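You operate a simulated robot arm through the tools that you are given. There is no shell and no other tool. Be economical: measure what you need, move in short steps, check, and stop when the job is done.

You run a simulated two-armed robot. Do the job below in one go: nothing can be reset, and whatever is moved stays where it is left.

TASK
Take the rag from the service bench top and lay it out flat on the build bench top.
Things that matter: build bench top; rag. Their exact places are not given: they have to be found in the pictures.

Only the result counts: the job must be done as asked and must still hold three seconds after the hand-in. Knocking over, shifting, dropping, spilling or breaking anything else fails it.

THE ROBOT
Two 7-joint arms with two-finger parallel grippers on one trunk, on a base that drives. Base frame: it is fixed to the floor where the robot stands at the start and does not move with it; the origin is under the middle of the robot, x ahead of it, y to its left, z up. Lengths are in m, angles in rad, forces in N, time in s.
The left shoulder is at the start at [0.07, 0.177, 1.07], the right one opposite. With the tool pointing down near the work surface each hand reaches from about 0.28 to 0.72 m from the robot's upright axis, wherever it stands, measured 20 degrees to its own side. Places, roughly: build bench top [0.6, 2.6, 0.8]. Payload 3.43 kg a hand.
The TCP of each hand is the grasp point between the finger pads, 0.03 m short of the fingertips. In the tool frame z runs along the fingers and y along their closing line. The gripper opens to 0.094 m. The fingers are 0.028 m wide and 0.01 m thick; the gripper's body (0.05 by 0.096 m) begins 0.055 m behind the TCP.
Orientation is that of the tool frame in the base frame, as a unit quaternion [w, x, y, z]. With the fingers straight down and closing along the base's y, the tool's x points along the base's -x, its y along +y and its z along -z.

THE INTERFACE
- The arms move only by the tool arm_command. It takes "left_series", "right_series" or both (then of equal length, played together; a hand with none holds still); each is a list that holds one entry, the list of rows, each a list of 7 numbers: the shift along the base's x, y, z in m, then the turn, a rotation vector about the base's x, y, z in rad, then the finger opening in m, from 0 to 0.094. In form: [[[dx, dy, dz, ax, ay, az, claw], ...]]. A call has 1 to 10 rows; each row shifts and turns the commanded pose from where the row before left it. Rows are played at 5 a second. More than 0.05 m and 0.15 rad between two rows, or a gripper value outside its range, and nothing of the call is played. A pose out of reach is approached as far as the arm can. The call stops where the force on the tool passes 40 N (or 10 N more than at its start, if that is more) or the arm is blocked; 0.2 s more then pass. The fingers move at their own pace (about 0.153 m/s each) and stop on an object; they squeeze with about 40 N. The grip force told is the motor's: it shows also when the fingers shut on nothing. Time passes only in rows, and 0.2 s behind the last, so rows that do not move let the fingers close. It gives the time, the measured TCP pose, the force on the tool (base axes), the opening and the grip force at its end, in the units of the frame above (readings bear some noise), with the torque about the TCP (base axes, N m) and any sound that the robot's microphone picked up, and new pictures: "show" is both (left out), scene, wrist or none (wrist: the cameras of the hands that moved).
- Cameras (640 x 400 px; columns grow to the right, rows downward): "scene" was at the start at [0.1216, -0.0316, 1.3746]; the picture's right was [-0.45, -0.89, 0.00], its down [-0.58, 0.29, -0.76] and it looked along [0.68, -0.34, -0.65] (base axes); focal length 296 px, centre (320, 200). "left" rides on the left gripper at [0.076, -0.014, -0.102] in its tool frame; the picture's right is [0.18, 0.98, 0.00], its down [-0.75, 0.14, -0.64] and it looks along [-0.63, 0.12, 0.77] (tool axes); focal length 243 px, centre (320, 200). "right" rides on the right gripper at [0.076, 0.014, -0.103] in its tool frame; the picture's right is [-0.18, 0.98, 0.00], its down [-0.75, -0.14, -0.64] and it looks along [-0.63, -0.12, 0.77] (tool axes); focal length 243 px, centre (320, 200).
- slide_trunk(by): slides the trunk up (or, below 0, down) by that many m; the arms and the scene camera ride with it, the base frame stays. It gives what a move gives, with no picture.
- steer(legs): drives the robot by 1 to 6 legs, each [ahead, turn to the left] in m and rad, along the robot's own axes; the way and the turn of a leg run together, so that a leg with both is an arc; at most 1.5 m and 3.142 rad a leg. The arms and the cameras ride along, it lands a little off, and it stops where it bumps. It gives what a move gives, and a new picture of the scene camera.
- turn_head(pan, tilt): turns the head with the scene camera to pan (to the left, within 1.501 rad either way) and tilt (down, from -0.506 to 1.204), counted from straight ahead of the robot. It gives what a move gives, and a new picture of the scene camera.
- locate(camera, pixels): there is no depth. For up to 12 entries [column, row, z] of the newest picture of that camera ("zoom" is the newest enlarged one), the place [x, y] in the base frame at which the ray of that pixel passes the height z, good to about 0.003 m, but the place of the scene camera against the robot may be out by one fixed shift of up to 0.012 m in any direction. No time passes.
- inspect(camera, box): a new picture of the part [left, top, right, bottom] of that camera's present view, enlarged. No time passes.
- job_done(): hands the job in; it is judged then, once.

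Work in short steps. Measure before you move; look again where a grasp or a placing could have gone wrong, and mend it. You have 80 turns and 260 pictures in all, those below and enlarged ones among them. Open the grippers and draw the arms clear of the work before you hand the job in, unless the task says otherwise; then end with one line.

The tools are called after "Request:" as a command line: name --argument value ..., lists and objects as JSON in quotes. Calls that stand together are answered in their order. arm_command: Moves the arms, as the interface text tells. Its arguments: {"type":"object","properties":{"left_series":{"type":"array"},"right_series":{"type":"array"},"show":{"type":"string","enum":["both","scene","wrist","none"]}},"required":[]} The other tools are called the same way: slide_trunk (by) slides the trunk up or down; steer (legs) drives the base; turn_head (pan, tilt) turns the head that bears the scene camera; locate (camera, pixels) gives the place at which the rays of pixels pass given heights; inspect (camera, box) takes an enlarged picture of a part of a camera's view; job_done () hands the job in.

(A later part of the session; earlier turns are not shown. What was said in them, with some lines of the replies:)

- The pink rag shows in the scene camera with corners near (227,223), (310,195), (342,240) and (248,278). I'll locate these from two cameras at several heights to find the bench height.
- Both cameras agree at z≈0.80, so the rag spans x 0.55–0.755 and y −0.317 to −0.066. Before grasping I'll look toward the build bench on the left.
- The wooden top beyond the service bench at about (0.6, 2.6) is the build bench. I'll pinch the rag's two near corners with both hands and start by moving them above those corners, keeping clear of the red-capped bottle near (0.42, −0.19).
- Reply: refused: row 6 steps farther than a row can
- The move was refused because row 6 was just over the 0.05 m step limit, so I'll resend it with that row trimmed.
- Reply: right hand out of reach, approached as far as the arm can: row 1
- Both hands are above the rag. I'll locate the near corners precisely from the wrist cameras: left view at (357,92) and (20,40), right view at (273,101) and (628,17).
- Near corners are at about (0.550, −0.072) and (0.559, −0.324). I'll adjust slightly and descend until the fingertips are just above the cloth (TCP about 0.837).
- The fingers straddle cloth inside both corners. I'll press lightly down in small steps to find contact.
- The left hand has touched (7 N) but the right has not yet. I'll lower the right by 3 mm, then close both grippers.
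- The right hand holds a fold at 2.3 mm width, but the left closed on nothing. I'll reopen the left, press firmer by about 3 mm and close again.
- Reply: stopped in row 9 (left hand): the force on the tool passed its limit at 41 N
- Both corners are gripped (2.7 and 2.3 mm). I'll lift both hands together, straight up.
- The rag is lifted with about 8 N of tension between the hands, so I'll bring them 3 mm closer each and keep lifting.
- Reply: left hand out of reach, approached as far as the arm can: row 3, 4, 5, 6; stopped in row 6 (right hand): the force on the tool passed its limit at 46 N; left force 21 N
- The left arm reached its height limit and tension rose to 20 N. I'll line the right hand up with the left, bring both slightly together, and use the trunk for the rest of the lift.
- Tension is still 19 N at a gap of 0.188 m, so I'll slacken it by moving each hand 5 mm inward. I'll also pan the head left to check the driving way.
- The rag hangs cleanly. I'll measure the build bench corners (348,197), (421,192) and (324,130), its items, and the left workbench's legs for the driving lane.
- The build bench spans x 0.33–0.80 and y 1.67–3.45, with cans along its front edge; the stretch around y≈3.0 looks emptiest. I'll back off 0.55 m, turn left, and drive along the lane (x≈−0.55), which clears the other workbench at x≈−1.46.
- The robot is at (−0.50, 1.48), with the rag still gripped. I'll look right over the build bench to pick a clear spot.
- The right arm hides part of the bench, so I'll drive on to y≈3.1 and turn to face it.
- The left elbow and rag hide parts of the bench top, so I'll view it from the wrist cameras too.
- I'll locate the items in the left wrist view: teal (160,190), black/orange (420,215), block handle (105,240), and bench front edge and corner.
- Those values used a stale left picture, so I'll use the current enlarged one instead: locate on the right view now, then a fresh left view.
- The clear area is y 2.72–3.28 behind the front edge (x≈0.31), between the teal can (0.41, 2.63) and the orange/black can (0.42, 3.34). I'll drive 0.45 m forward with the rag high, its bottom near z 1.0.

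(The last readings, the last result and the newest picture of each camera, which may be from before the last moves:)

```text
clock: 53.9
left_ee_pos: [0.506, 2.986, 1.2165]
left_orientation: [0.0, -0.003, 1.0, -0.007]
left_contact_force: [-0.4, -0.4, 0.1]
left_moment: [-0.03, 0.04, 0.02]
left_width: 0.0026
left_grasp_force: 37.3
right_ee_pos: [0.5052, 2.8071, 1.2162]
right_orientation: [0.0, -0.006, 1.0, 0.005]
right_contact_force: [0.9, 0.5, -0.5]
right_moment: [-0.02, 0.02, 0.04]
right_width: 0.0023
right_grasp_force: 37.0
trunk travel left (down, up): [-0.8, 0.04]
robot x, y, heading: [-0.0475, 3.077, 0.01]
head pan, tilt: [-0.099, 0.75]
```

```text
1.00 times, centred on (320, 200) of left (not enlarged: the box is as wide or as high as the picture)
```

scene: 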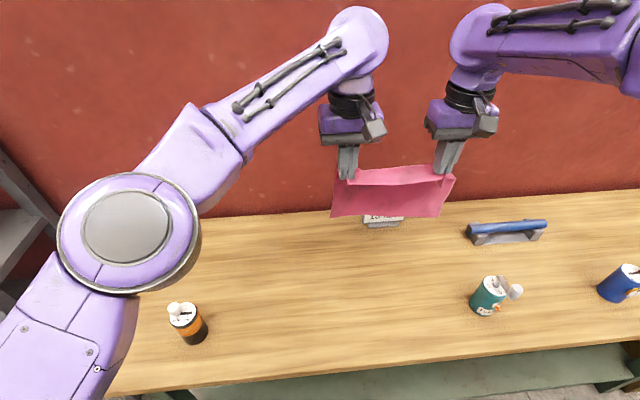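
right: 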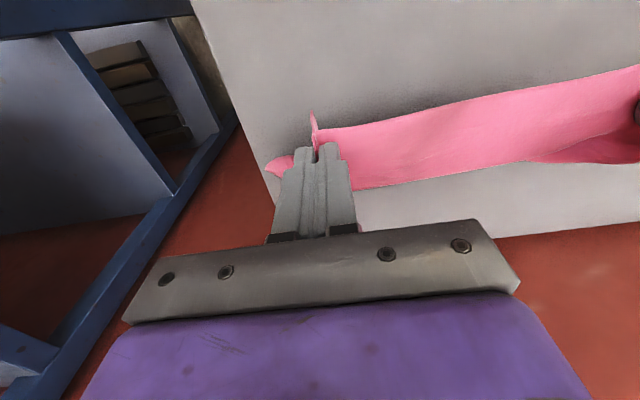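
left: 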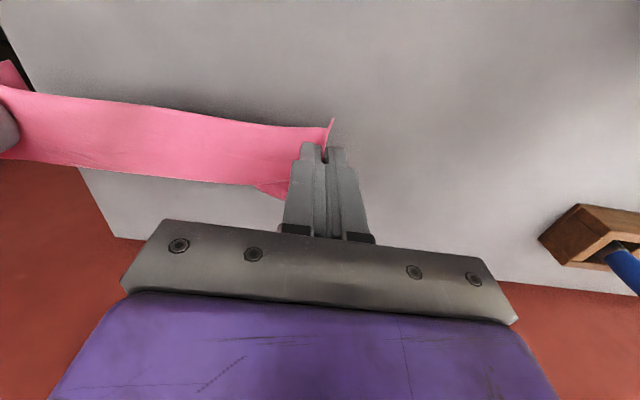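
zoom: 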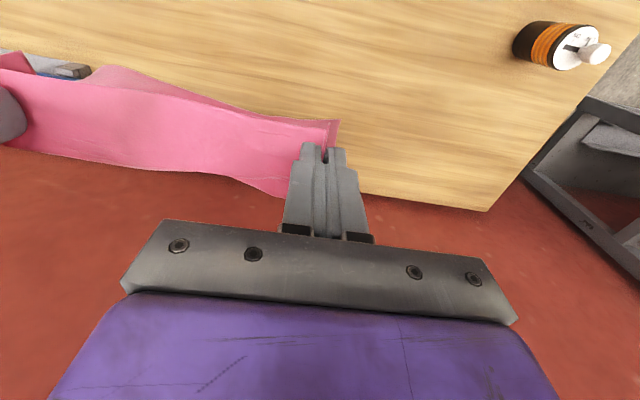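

The rag, the sign behind it (383,222) and both cans are visible. I'll measure the sign and can bases to confirm clearance.

Request:
locate --camera "scene" --pixels '[[383, 227, 0.8], [190, 343, 0.8], [485, 313, 0.8], [495, 243, 0.8], [200, 388, 0.8], [500, 350, 0.8], [340, 217, 1.02], [438, 217, 1.02]]'

Request:
arm_command --left_series '[[[0.01, 0.03, -0.03, 0, 0, 0, 0], [0.015, 0.03, -0.03, 0, 0, 0, 0], [0.015, 0.0, -0.03, 0, 0, 0, 0], [0.015, 0, -0.03, 0, 0, 0, 0], [0.015, 0, -0.03, 0, 0, 0, 0], [0, 0, 0, 0, 0, 0, 0]]]' --right_series '[[[0.01, 0.03, -0.03, 0, 0, 0, 0], [0.015, 0.03, -0.03, 0, 0, 0, 0], [0.015, 0.0, -0.03, 0, 0, 0, 0], [0.015, 0, -0.03, 0, 0, 0, 0], [0.015, 0, -0.03, 0, 0, 0, 0], [0, 0, 0, 0, 0, 0, 0]]]'

```text
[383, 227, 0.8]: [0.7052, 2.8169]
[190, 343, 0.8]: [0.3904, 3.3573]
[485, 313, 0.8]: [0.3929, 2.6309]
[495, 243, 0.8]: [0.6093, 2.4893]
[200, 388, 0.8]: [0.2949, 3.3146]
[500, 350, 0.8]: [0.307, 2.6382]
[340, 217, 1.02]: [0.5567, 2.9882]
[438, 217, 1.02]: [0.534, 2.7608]
```

```text
clock: 55.3
left_ee_pos: [0.5731, 3.0436, 1.0686]
left_orientation: [0.001, -0.003, 1.0, -0.007]
left_contact_force: [0.2, -0.2, -1.3]
left_moment: [0.0, -0.02, 0.06]
left_width: 0.0025
left_grasp_force: 37.4
right_ee_pos: [0.5758, 2.8661, 1.0622]
right_orientation: [0.001, -0.006, 1.0, 0.006]
right_contact_force: [0.4, -0.5, -0.2]
right_moment: [-0.01, -0.03, 0.0]
right_width: 0.0021
right_grasp_force: 36.8
trunk travel left (down, up): [-0.8, 0.04]
robot x, y, heading: [-0.0477, 3.0773, 0.009]
head pan, tilt: [-0.099, 0.75]
```

scene: 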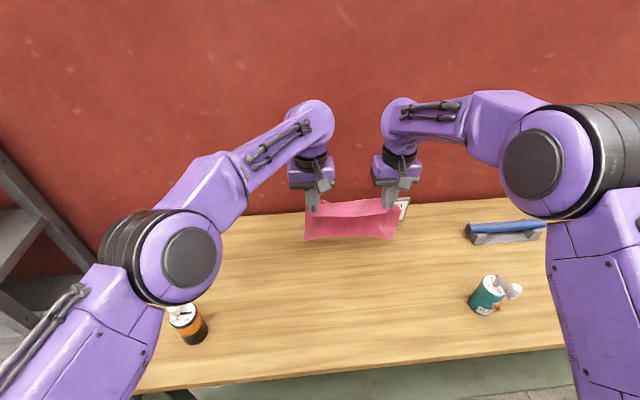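
right: 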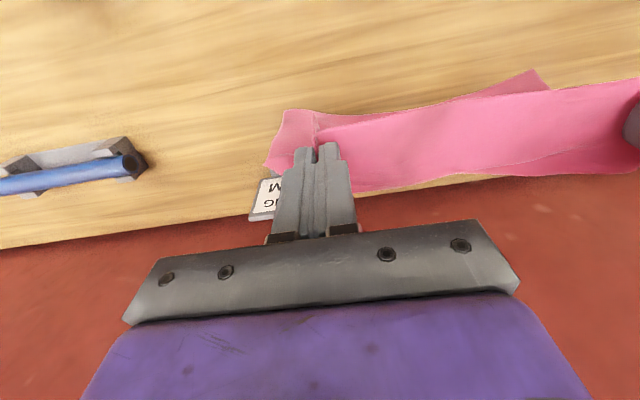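
left: 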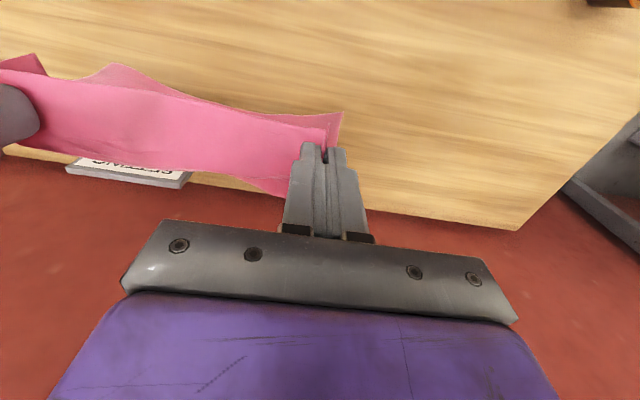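

The sign is at (0.71, 2.82), about 0.13 m behind the rag. I'll lower towards first contact of the hem (TCP about 1.01) and look.

Request:
arm_command --left_series '[[[0, 0, -0.018, 0, 0, 0, 0], [0, 0, -0.02, 0, 0, 0, 0], [0, 0, 0, 0, 0, 0, 0], [0, 0, 0, 0, 0, 0, 0]]]' --right_series '[[[0, 0, -0.012, 0, 0, 0, 0], [0, 0, -0.02, 0, 0, 0, 0], [0, 0, 0, 0, 0, 0, 0], [0, 0, 0, 0, 0, 0, 0]]]' --show "none"

Request:
inspect --camera "scene" --box '[260, 160, 460, 285]'

```text
clock: 56.3
left_ee_pos: [0.5758, 3.0471, 1.029]
left_orientation: [-0.001, -0.003, 1.0, -0.007]
left_contact_force: [0.2, -0.4, 0.2]
left_moment: [-0.03, -0.01, 0.01]
left_width: 0.0023
left_grasp_force: 37.1
right_ee_pos: [0.5751, 2.8667, 1.0315]
right_orientation: [0.0, -0.006, 1.0, 0.006]
right_contact_force: [-0.3, -0.2, 0.4]
right_moment: [0.0, 0.05, 0.06]
right_width: 0.0024
right_grasp_force: 37.0
trunk travel left (down, up): [-0.8, 0.04]
robot x, y, heading: [-0.0459, 3.0819, 0.008]
head pan, tilt: [-0.099, 0.75]
```

```text
3.20 times, centred on (360, 222) of scene
```

zoom: 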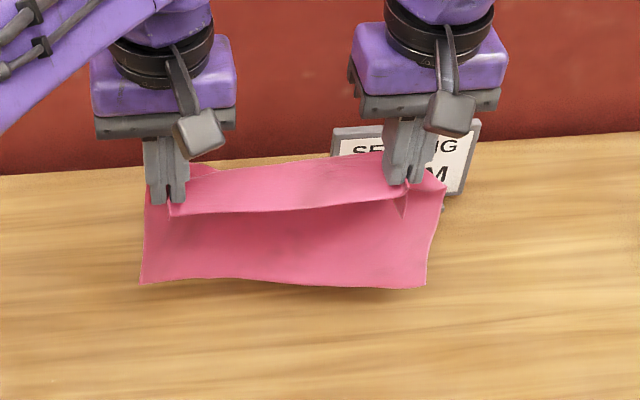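

The near strip is held horizontal by the pads and the panel hangs behind it, hem about 0.17 m below the TCP, which suits laying it far-to-near. I'll lower until the hem just touches (TCP about 0.97).

Request:
arm_command --left_series '[[[0, 0, -0.02, 0, 0, 0, 0], [0, 0, -0.02, 0, 0, 0, 0], [0, 0, -0.016, 0, 0, 0, 0], [0, 0, 0, 0, 0, 0, 0], [0, 0, 0, 0, 0, 0, 0]]]' --right_series '[[[0, 0, -0.022, 0, 0, 0, 0], [0, 0, -0.02, 0, 0, 0, 0], [0, 0, -0.016, 0, 0, 0, 0], [0, 0, 0, 0, 0, 0, 0], [0, 0, 0, 0, 0, 0, 0]]]' --show "none"

Request:
inspect --camera "scene" --box '[260, 180, 460, 305]'

```text
clock: 57.5
left_ee_pos: [0.5765, 3.0473, 0.9712]
left_orientation: [0.0, -0.003, 1.0, -0.007]
left_contact_force: [0.4, 0.0, -0.8]
left_moment: [0.0, 0.0, 0.03]
left_width: 0.0025
left_grasp_force: 37.2
right_ee_pos: [0.5767, 2.8663, 0.9743]
right_orientation: [0.0, -0.006, 1.0, 0.006]
right_contact_force: [0.7, -0.1, 0.7]
right_moment: [0.01, 0.0, 0.04]
right_width: 0.002
right_grasp_force: 36.7
trunk travel left (down, up): [-0.8, 0.04]
robot x, y, heading: [-0.0448, 3.0775, 0.006]
head pan, tilt: [-0.099, 0.75]
```

```text
3.20 times, centred on (360, 242) of scene
```

zoom: 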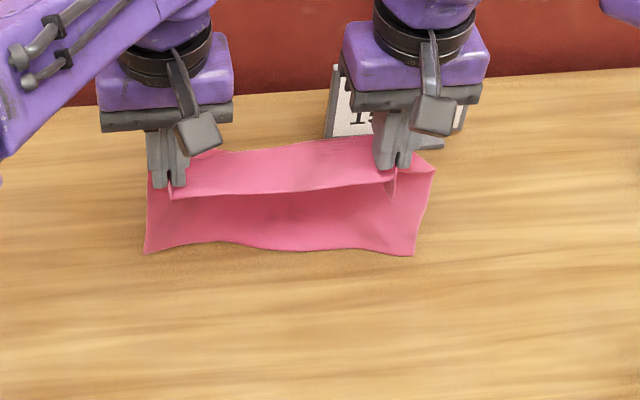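

The hem looks at or near contact. I'll check its ground position against the hand x (0.577).

Request:
locate --camera "zoom" --pixels '[[145, 253, 0.802], [270, 249, 0.802], [414, 255, 0.802], [145, 253, 0.83], [270, 249, 0.83], [340, 140, 0.8]]'

```text
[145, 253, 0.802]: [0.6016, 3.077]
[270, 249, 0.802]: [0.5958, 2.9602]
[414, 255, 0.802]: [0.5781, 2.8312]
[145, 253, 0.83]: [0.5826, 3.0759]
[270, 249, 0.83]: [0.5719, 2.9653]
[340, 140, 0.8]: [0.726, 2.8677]
```

The hem is touching at x≈0.59. Now the first half of the lay-down: move toward the robot while lowering.

Request:
arm_command --left_series '[[[-0.012, 0, -0.008, 0, 0, 0, 0], [-0.014, 0, -0.009, 0, 0, 0, 0], [-0.014, 0, -0.01, 0, 0, 0, 0], [-0.014, 0, -0.012, 0, 0, 0, 0], [-0.014, 0, -0.013, 0, 0, 0, 0], [-0.012, 0, -0.014, 0, 0, 0, 0], [0, 0, 0, 0, 0, 0, 0]]]' --right_series '[[[-0.012, 0, -0.01, 0, 0, 0, 0], [-0.014, 0, -0.01, 0, 0, 0, 0], [-0.014, 0, -0.01, 0, 0, 0, 0], [-0.014, 0, -0.012, 0, 0, 0, 0], [-0.014, 0, -0.013, 0, 0, 0, 0], [-0.012, 0, -0.014, 0, 0, 0, 0], [0, 0, 0, 0, 0, 0, 0]]]'

Request:
inspect --camera "scene" --box '[260, 180, 460, 305]'

```text
clock: 59.1
left_ee_pos: [0.4978, 3.0474, 0.9054]
left_orientation: [0.0, -0.002, 1.0, -0.007]
left_contact_force: [0.9, 0.4, -0.2]
left_moment: [-0.03, 0.04, 0.01]
left_width: 0.0026
left_grasp_force: 37.0
right_ee_pos: [0.4961, 2.8667, 0.9061]
right_orientation: [0.0, -0.006, 1.0, 0.005]
right_contact_force: [0.5, 0.6, -0.1]
right_moment: [-0.01, 0.03, 0.03]
right_width: 0.0023
right_grasp_force: 37.2
trunk travel left (down, up): [-0.8, 0.04]
robot x, y, heading: [-0.0463, 3.0801, 0.008]
head pan, tilt: [-0.099, 0.75]
```

scene: 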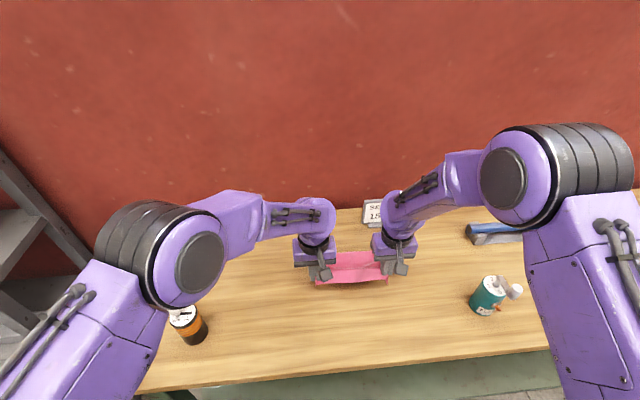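
right: 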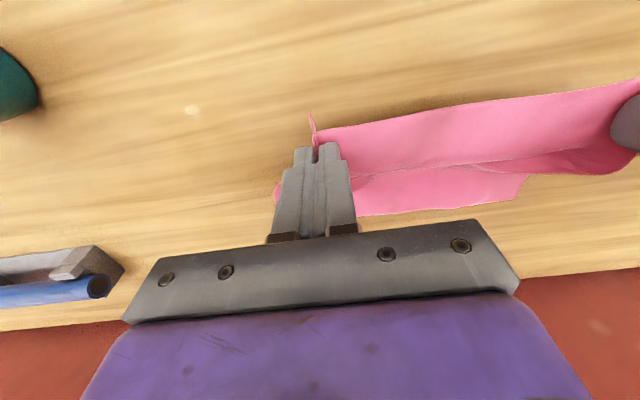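
left: 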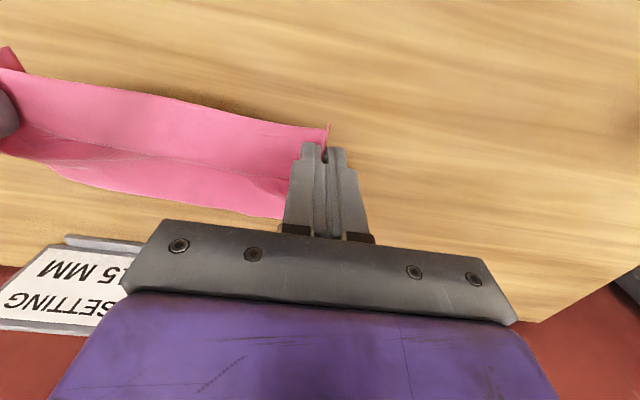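

```text
3.20 times, centred on (360, 242) of scene
```

zoom: 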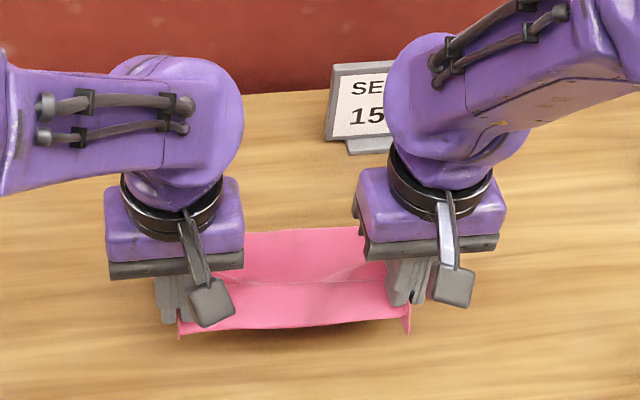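

The far half is laid away from the robot as wanted. I'll finish the lay-down, pulling slightly toward the robot to straighten it.

Request:
arm_command --left_series '[[[-0.014, 0, -0.008, 0, 0, 0, 0], [-0.014, 0, -0.01, 0, 0, 0, 0], [-0.013, 0, -0.011, 0, 0, 0, 0], [-0.012, 0, -0.012, 0, 0, 0, 0], [-0.01, 0, -0.013, 0, 0, 0, 0], [-0.01, 0, -0.012, 0, 0, 0, 0], [-0.01, 0, -0.002, 0, 0, 0, 0], [0, 0, 0, 0, 0, 0, 0]]]' --right_series '[[[-0.014, 0, -0.008, 0, 0, 0, 0], [-0.014, 0, -0.01, 0, 0, 0, 0], [-0.013, 0, -0.011, 0, 0, 0, 0], [-0.012, 0, -0.012, 0, 0, 0, 0], [-0.01, 0, -0.013, 0, 0, 0, 0], [-0.01, 0, -0.012, 0, 0, 0, 0], [-0.01, 0, -0.002, 0, 0, 0, 0], [0, 0, 0, 0, 0, 0, 0]]]'

```text
clock: 60.9
left_ee_pos: [0.4135, 3.0468, 0.8376]
left_orientation: [-0.001, -0.003, 1.0, -0.007]
left_contact_force: [1.2, 0.0, -0.3]
left_moment: [0.0, 0.01, 0.02]
left_width: 0.0027
left_grasp_force: 37.2
right_ee_pos: [0.4134, 2.8673, 0.8375]
right_orientation: [0.0, -0.007, 1.0, 0.005]
right_contact_force: [0.3, -0.1, -0.5]
right_moment: [0.01, 0.04, 0.05]
right_width: 0.0021
right_grasp_force: 37.1
trunk travel left (down, up): [-0.8, 0.04]
robot x, y, heading: [-0.0474, 3.0793, 0.011]
head pan, tilt: [-0.099, 0.75]
```

scene: 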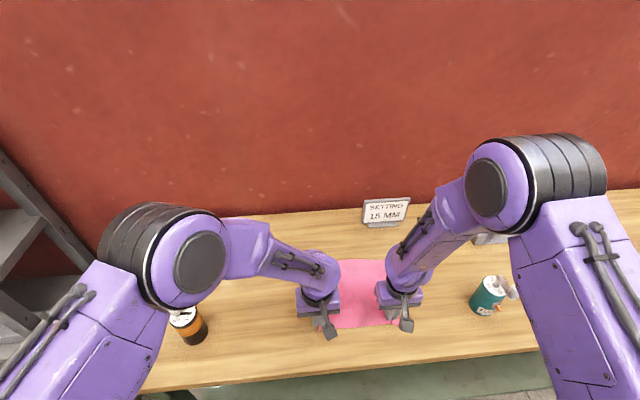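
right: 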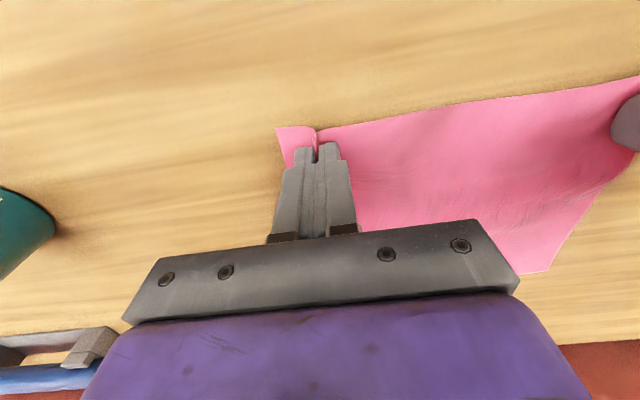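
left: 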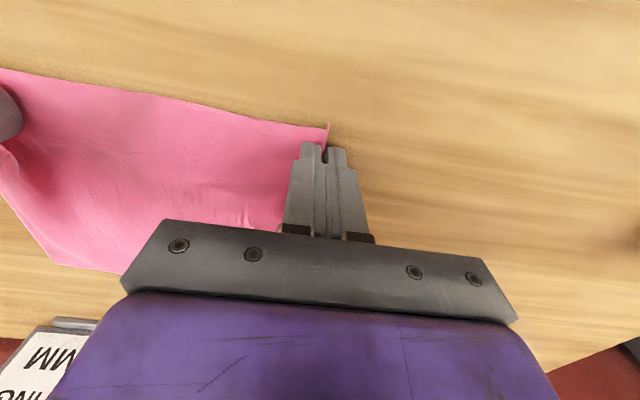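

The rag is laid flat with small pleats at the two pinches. I'll lower to light contact and open the fingers so they spread the pleats back out.

Request:
arm_command --left_series '[[[0, 0, -0.003, 0, 0, 0, 0], [0, 0, -0.003, 0, 0, 0, 0], [0, 0, 0, 0, 0, 0, 0.01], [0, 0, 0, 0, 0, 0, 0.02], [0, 0, 0, 0, 0, 0, 0.03], [0, 0, 0, 0, 0, 0, 0.04], [0, 0, 0, 0, 0, 0, 0.045]]]' --right_series '[[[0, 0, -0.003, 0, 0, 0, 0], [0, 0, -0.003, 0, 0, 0, 0], [0, 0, 0, 0, 0, 0, 0.01], [0, 0, 0, 0, 0, 0, 0.02], [0, 0, 0, 0, 0, 0, 0.03], [0, 0, 0, 0, 0, 0, 0.04], [0, 0, 0, 0, 0, 0, 0.045]]]'

```text
clock: 62.5
left_ee_pos: [0.412, 3.0468, 0.8316]
left_orientation: [0.0, -0.003, 1.0, -0.007]
left_contact_force: [0.7, 0.9, 0.6]
left_moment: [0.02, 0.02, 0.0]
left_width: 0.0448
left_grasp_force: 0.1
right_ee_pos: [0.4122, 2.8685, 0.8323]
right_orientation: [-0.001, -0.006, 1.0, 0.006]
right_contact_force: [0.3, 1.0, -0.5]
right_moment: [-0.01, 0.01, 0.01]
right_width: 0.045
right_grasp_force: 0.0
trunk travel left (down, up): [-0.8, 0.04]
robot x, y, heading: [-0.0496, 3.0841, 0.009]
head pan, tilt: [-0.099, 0.75]
```

scene: 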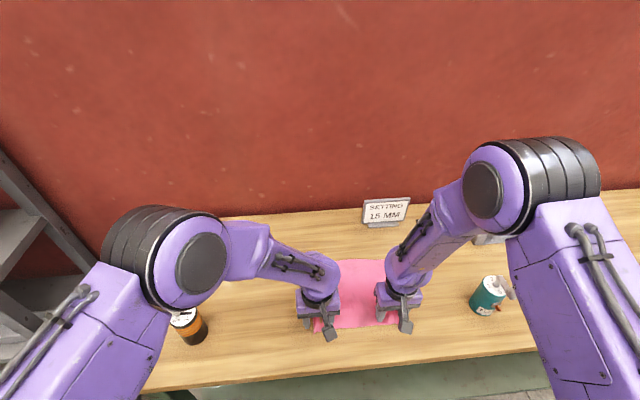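
right: 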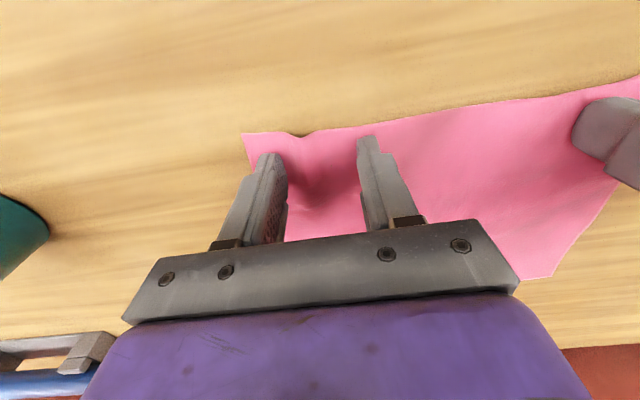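
left: 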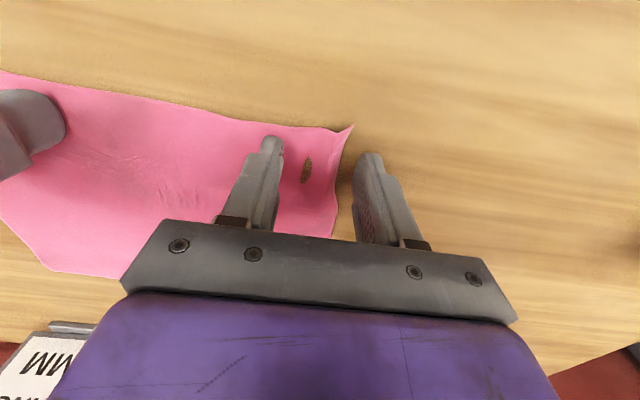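

The right pleat is spread and the left corner is released. I'll lift both hands straight up and look at the whole rag.

Request:
arm_command --left_series '[[[0, 0, 0.01, 0, 0, 0, 0.045], [0, 0, 0.02, 0, 0, 0, 0.045], [0, 0, 0.03, 0, 0, 0, 0.045], [0, 0, 0.04, 0, 0, 0, 0.045], [0, 0, 0.04, 0, 0, 0, 0.045], [0, 0, 0, 0, 0, 0, 0.045]]]' --right_series '[[[0, 0, 0.01, 0, 0, 0, 0.045], [0, 0, 0.02, 0, 0, 0, 0.045], [0, 0, 0.03, 0, 0, 0, 0.045], [0, 0, 0.04, 0, 0, 0, 0.045], [0, 0, 0.04, 0, 0, 0, 0.045], [0, 0, 0, 0, 0, 0, 0.045]]]'

```text
clock: 63.9
left_ee_pos: [0.4153, 3.0549, 0.9676]
left_orientation: [-0.012, -0.015, 1.0, -0.013]
left_contact_force: [-1.2, 0.3, 1.1]
left_moment: [-0.03, 0.01, 0.01]
left_width: 0.045
left_grasp_force: 0.1
right_ee_pos: [0.4138, 2.8668, 0.9718]
right_orientation: [-0.001, -0.007, 1.0, 0.006]
right_contact_force: [-0.1, 0.3, -0.4]
right_moment: [-0.01, 0.02, -0.01]
right_width: 0.0451
right_grasp_force: 0.1
trunk travel left (down, up): [-0.8, 0.04]
robot x, y, heading: [-0.0482, 3.0789, 0.005]
head pan, tilt: [-0.099, 0.75]
```

scene: 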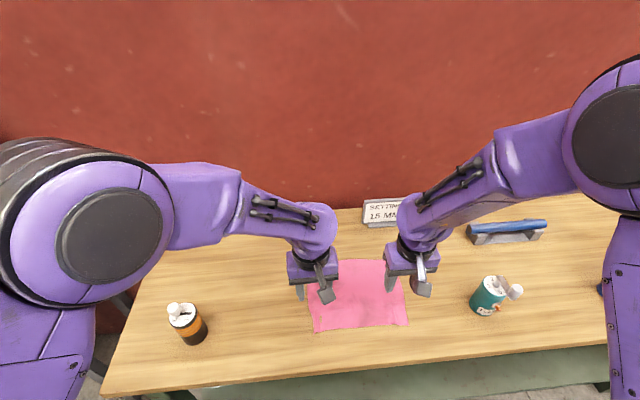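
right: 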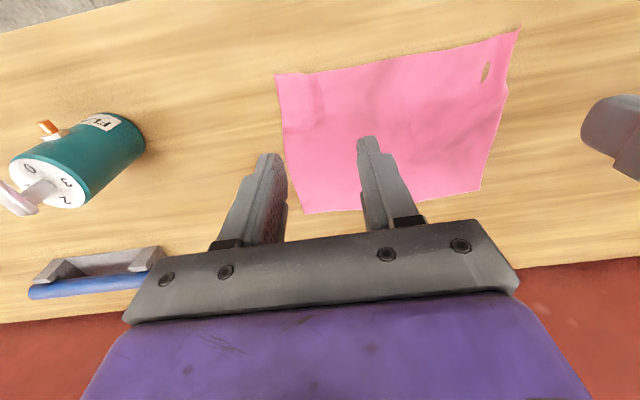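
left: 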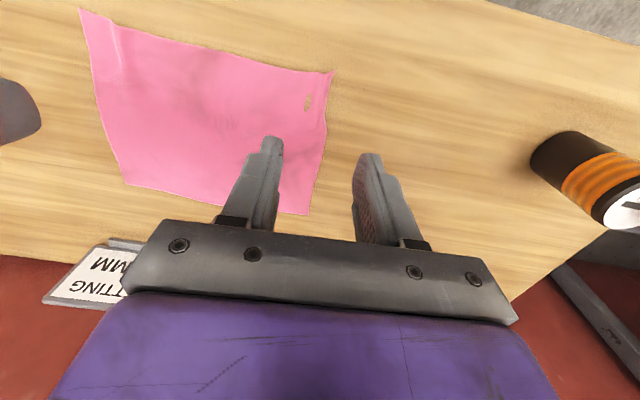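

The rag lies flat and both hands are free of it; the nearby items stand untouched. I'll back off to clear the arms and view the whole rag.

Request:
slide_trunk --by 0.035

Request:
steer --legs '[[-0.4, 0]]'

Request:
inspect --camera "scene" --box '[220, 140, 540, 340]'

```text
clock: 64.7
left_ee_pos: [0.4163, 3.0528, 1.0064]
left_orientation: [-0.008, -0.014, 1.0, -0.017]
left_contact_force: [0.5, 1.5, -1.0]
left_moment: [-0.01, -0.02, -0.01]
left_width: 0.0451
left_grasp_force: 0.0
right_ee_pos: [0.4133, 2.8659, 1.0069]
right_orientation: [0.0, -0.006, 1.0, 0.004]
right_contact_force: [-0.1, -0.3, 0.0]
right_moment: [-0.01, -0.02, -0.01]
right_width: 0.0448
right_grasp_force: 0.0
trunk travel left (down, up): [-0.835, 0.005]
robot x, y, heading: [-0.0427, 3.0803, 0.004]
head pan, tilt: [-0.099, 0.75]
```

```text
clock: 67.2
left_ee_pos: [0.0171, 3.0496, 1.0101]
left_orientation: [-0.005, -0.013, 1.0, -0.019]
left_contact_force: [0.7, -0.9, 0.1]
left_moment: [0.0, 0.01, 0.0]
left_width: 0.045
left_grasp_force: 0.0
right_ee_pos: [0.0133, 2.8635, 1.0068]
right_orientation: [-0.001, -0.005, 1.0, 0.005]
right_contact_force: [-0.5, 0.2, 0.0]
right_moment: [0.02, 0.0, 0.02]
right_width: 0.045
right_grasp_force: 0.1
trunk travel left (down, up): [-0.835, 0.005]
robot x, y, heading: [-0.4497, 3.0778, 0.003]
head pan, tilt: [-0.099, 0.75]
```

scene: 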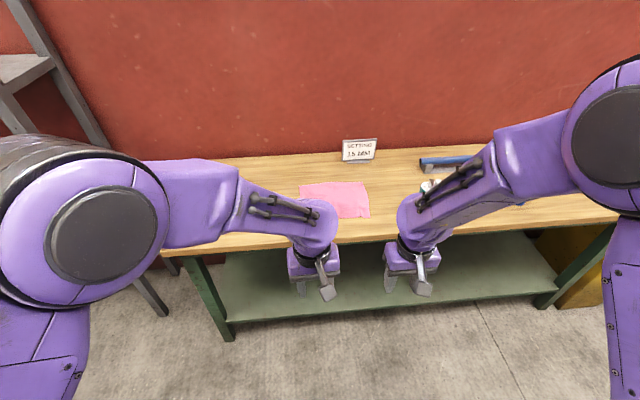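

```text
2.00 times, centred on (380, 240) of scene
```

zoom: 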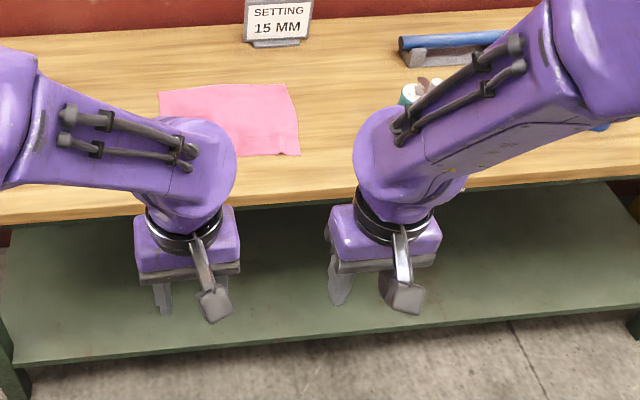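

I'll measure the rag's four corners from the last right-wrist picture, (277,75), (520,28), (304,213) and (480,190), to confirm it is full size.

Request:
locate --camera "right" --pixels '[[277, 75, 0.802], [520, 28, 0.802], [304, 213, 0.802], [480, 190, 0.802], [507, 95, 0.802], [400, 52, 0.802]]'

Request:
locate --camera "left" --pixels '[[80, 10, 0.802], [332, 72, 0.802], [128, 187, 0.802], [308, 214, 0.802]]'

```text
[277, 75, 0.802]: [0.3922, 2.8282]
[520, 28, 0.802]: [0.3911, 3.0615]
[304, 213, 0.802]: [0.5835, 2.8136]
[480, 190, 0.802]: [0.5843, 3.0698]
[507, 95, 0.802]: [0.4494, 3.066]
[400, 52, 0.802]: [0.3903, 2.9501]
```

```text
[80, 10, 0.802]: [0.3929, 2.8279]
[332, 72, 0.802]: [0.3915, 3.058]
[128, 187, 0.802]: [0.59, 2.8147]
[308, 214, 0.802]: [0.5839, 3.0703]
```

The rag measures about 0.19 × 0.24–0.256 m, nearly its original 0.20 × 0.25 m. It lies flat well inside the bench top, and the hands are open and clear, so I'm handing in.

Request:
job_done

```text
The job is handed in.
```

The rag is laid out flat on the build bench top at about (0.49, 2.94), nothing else was disturbed, and the job is handed in.
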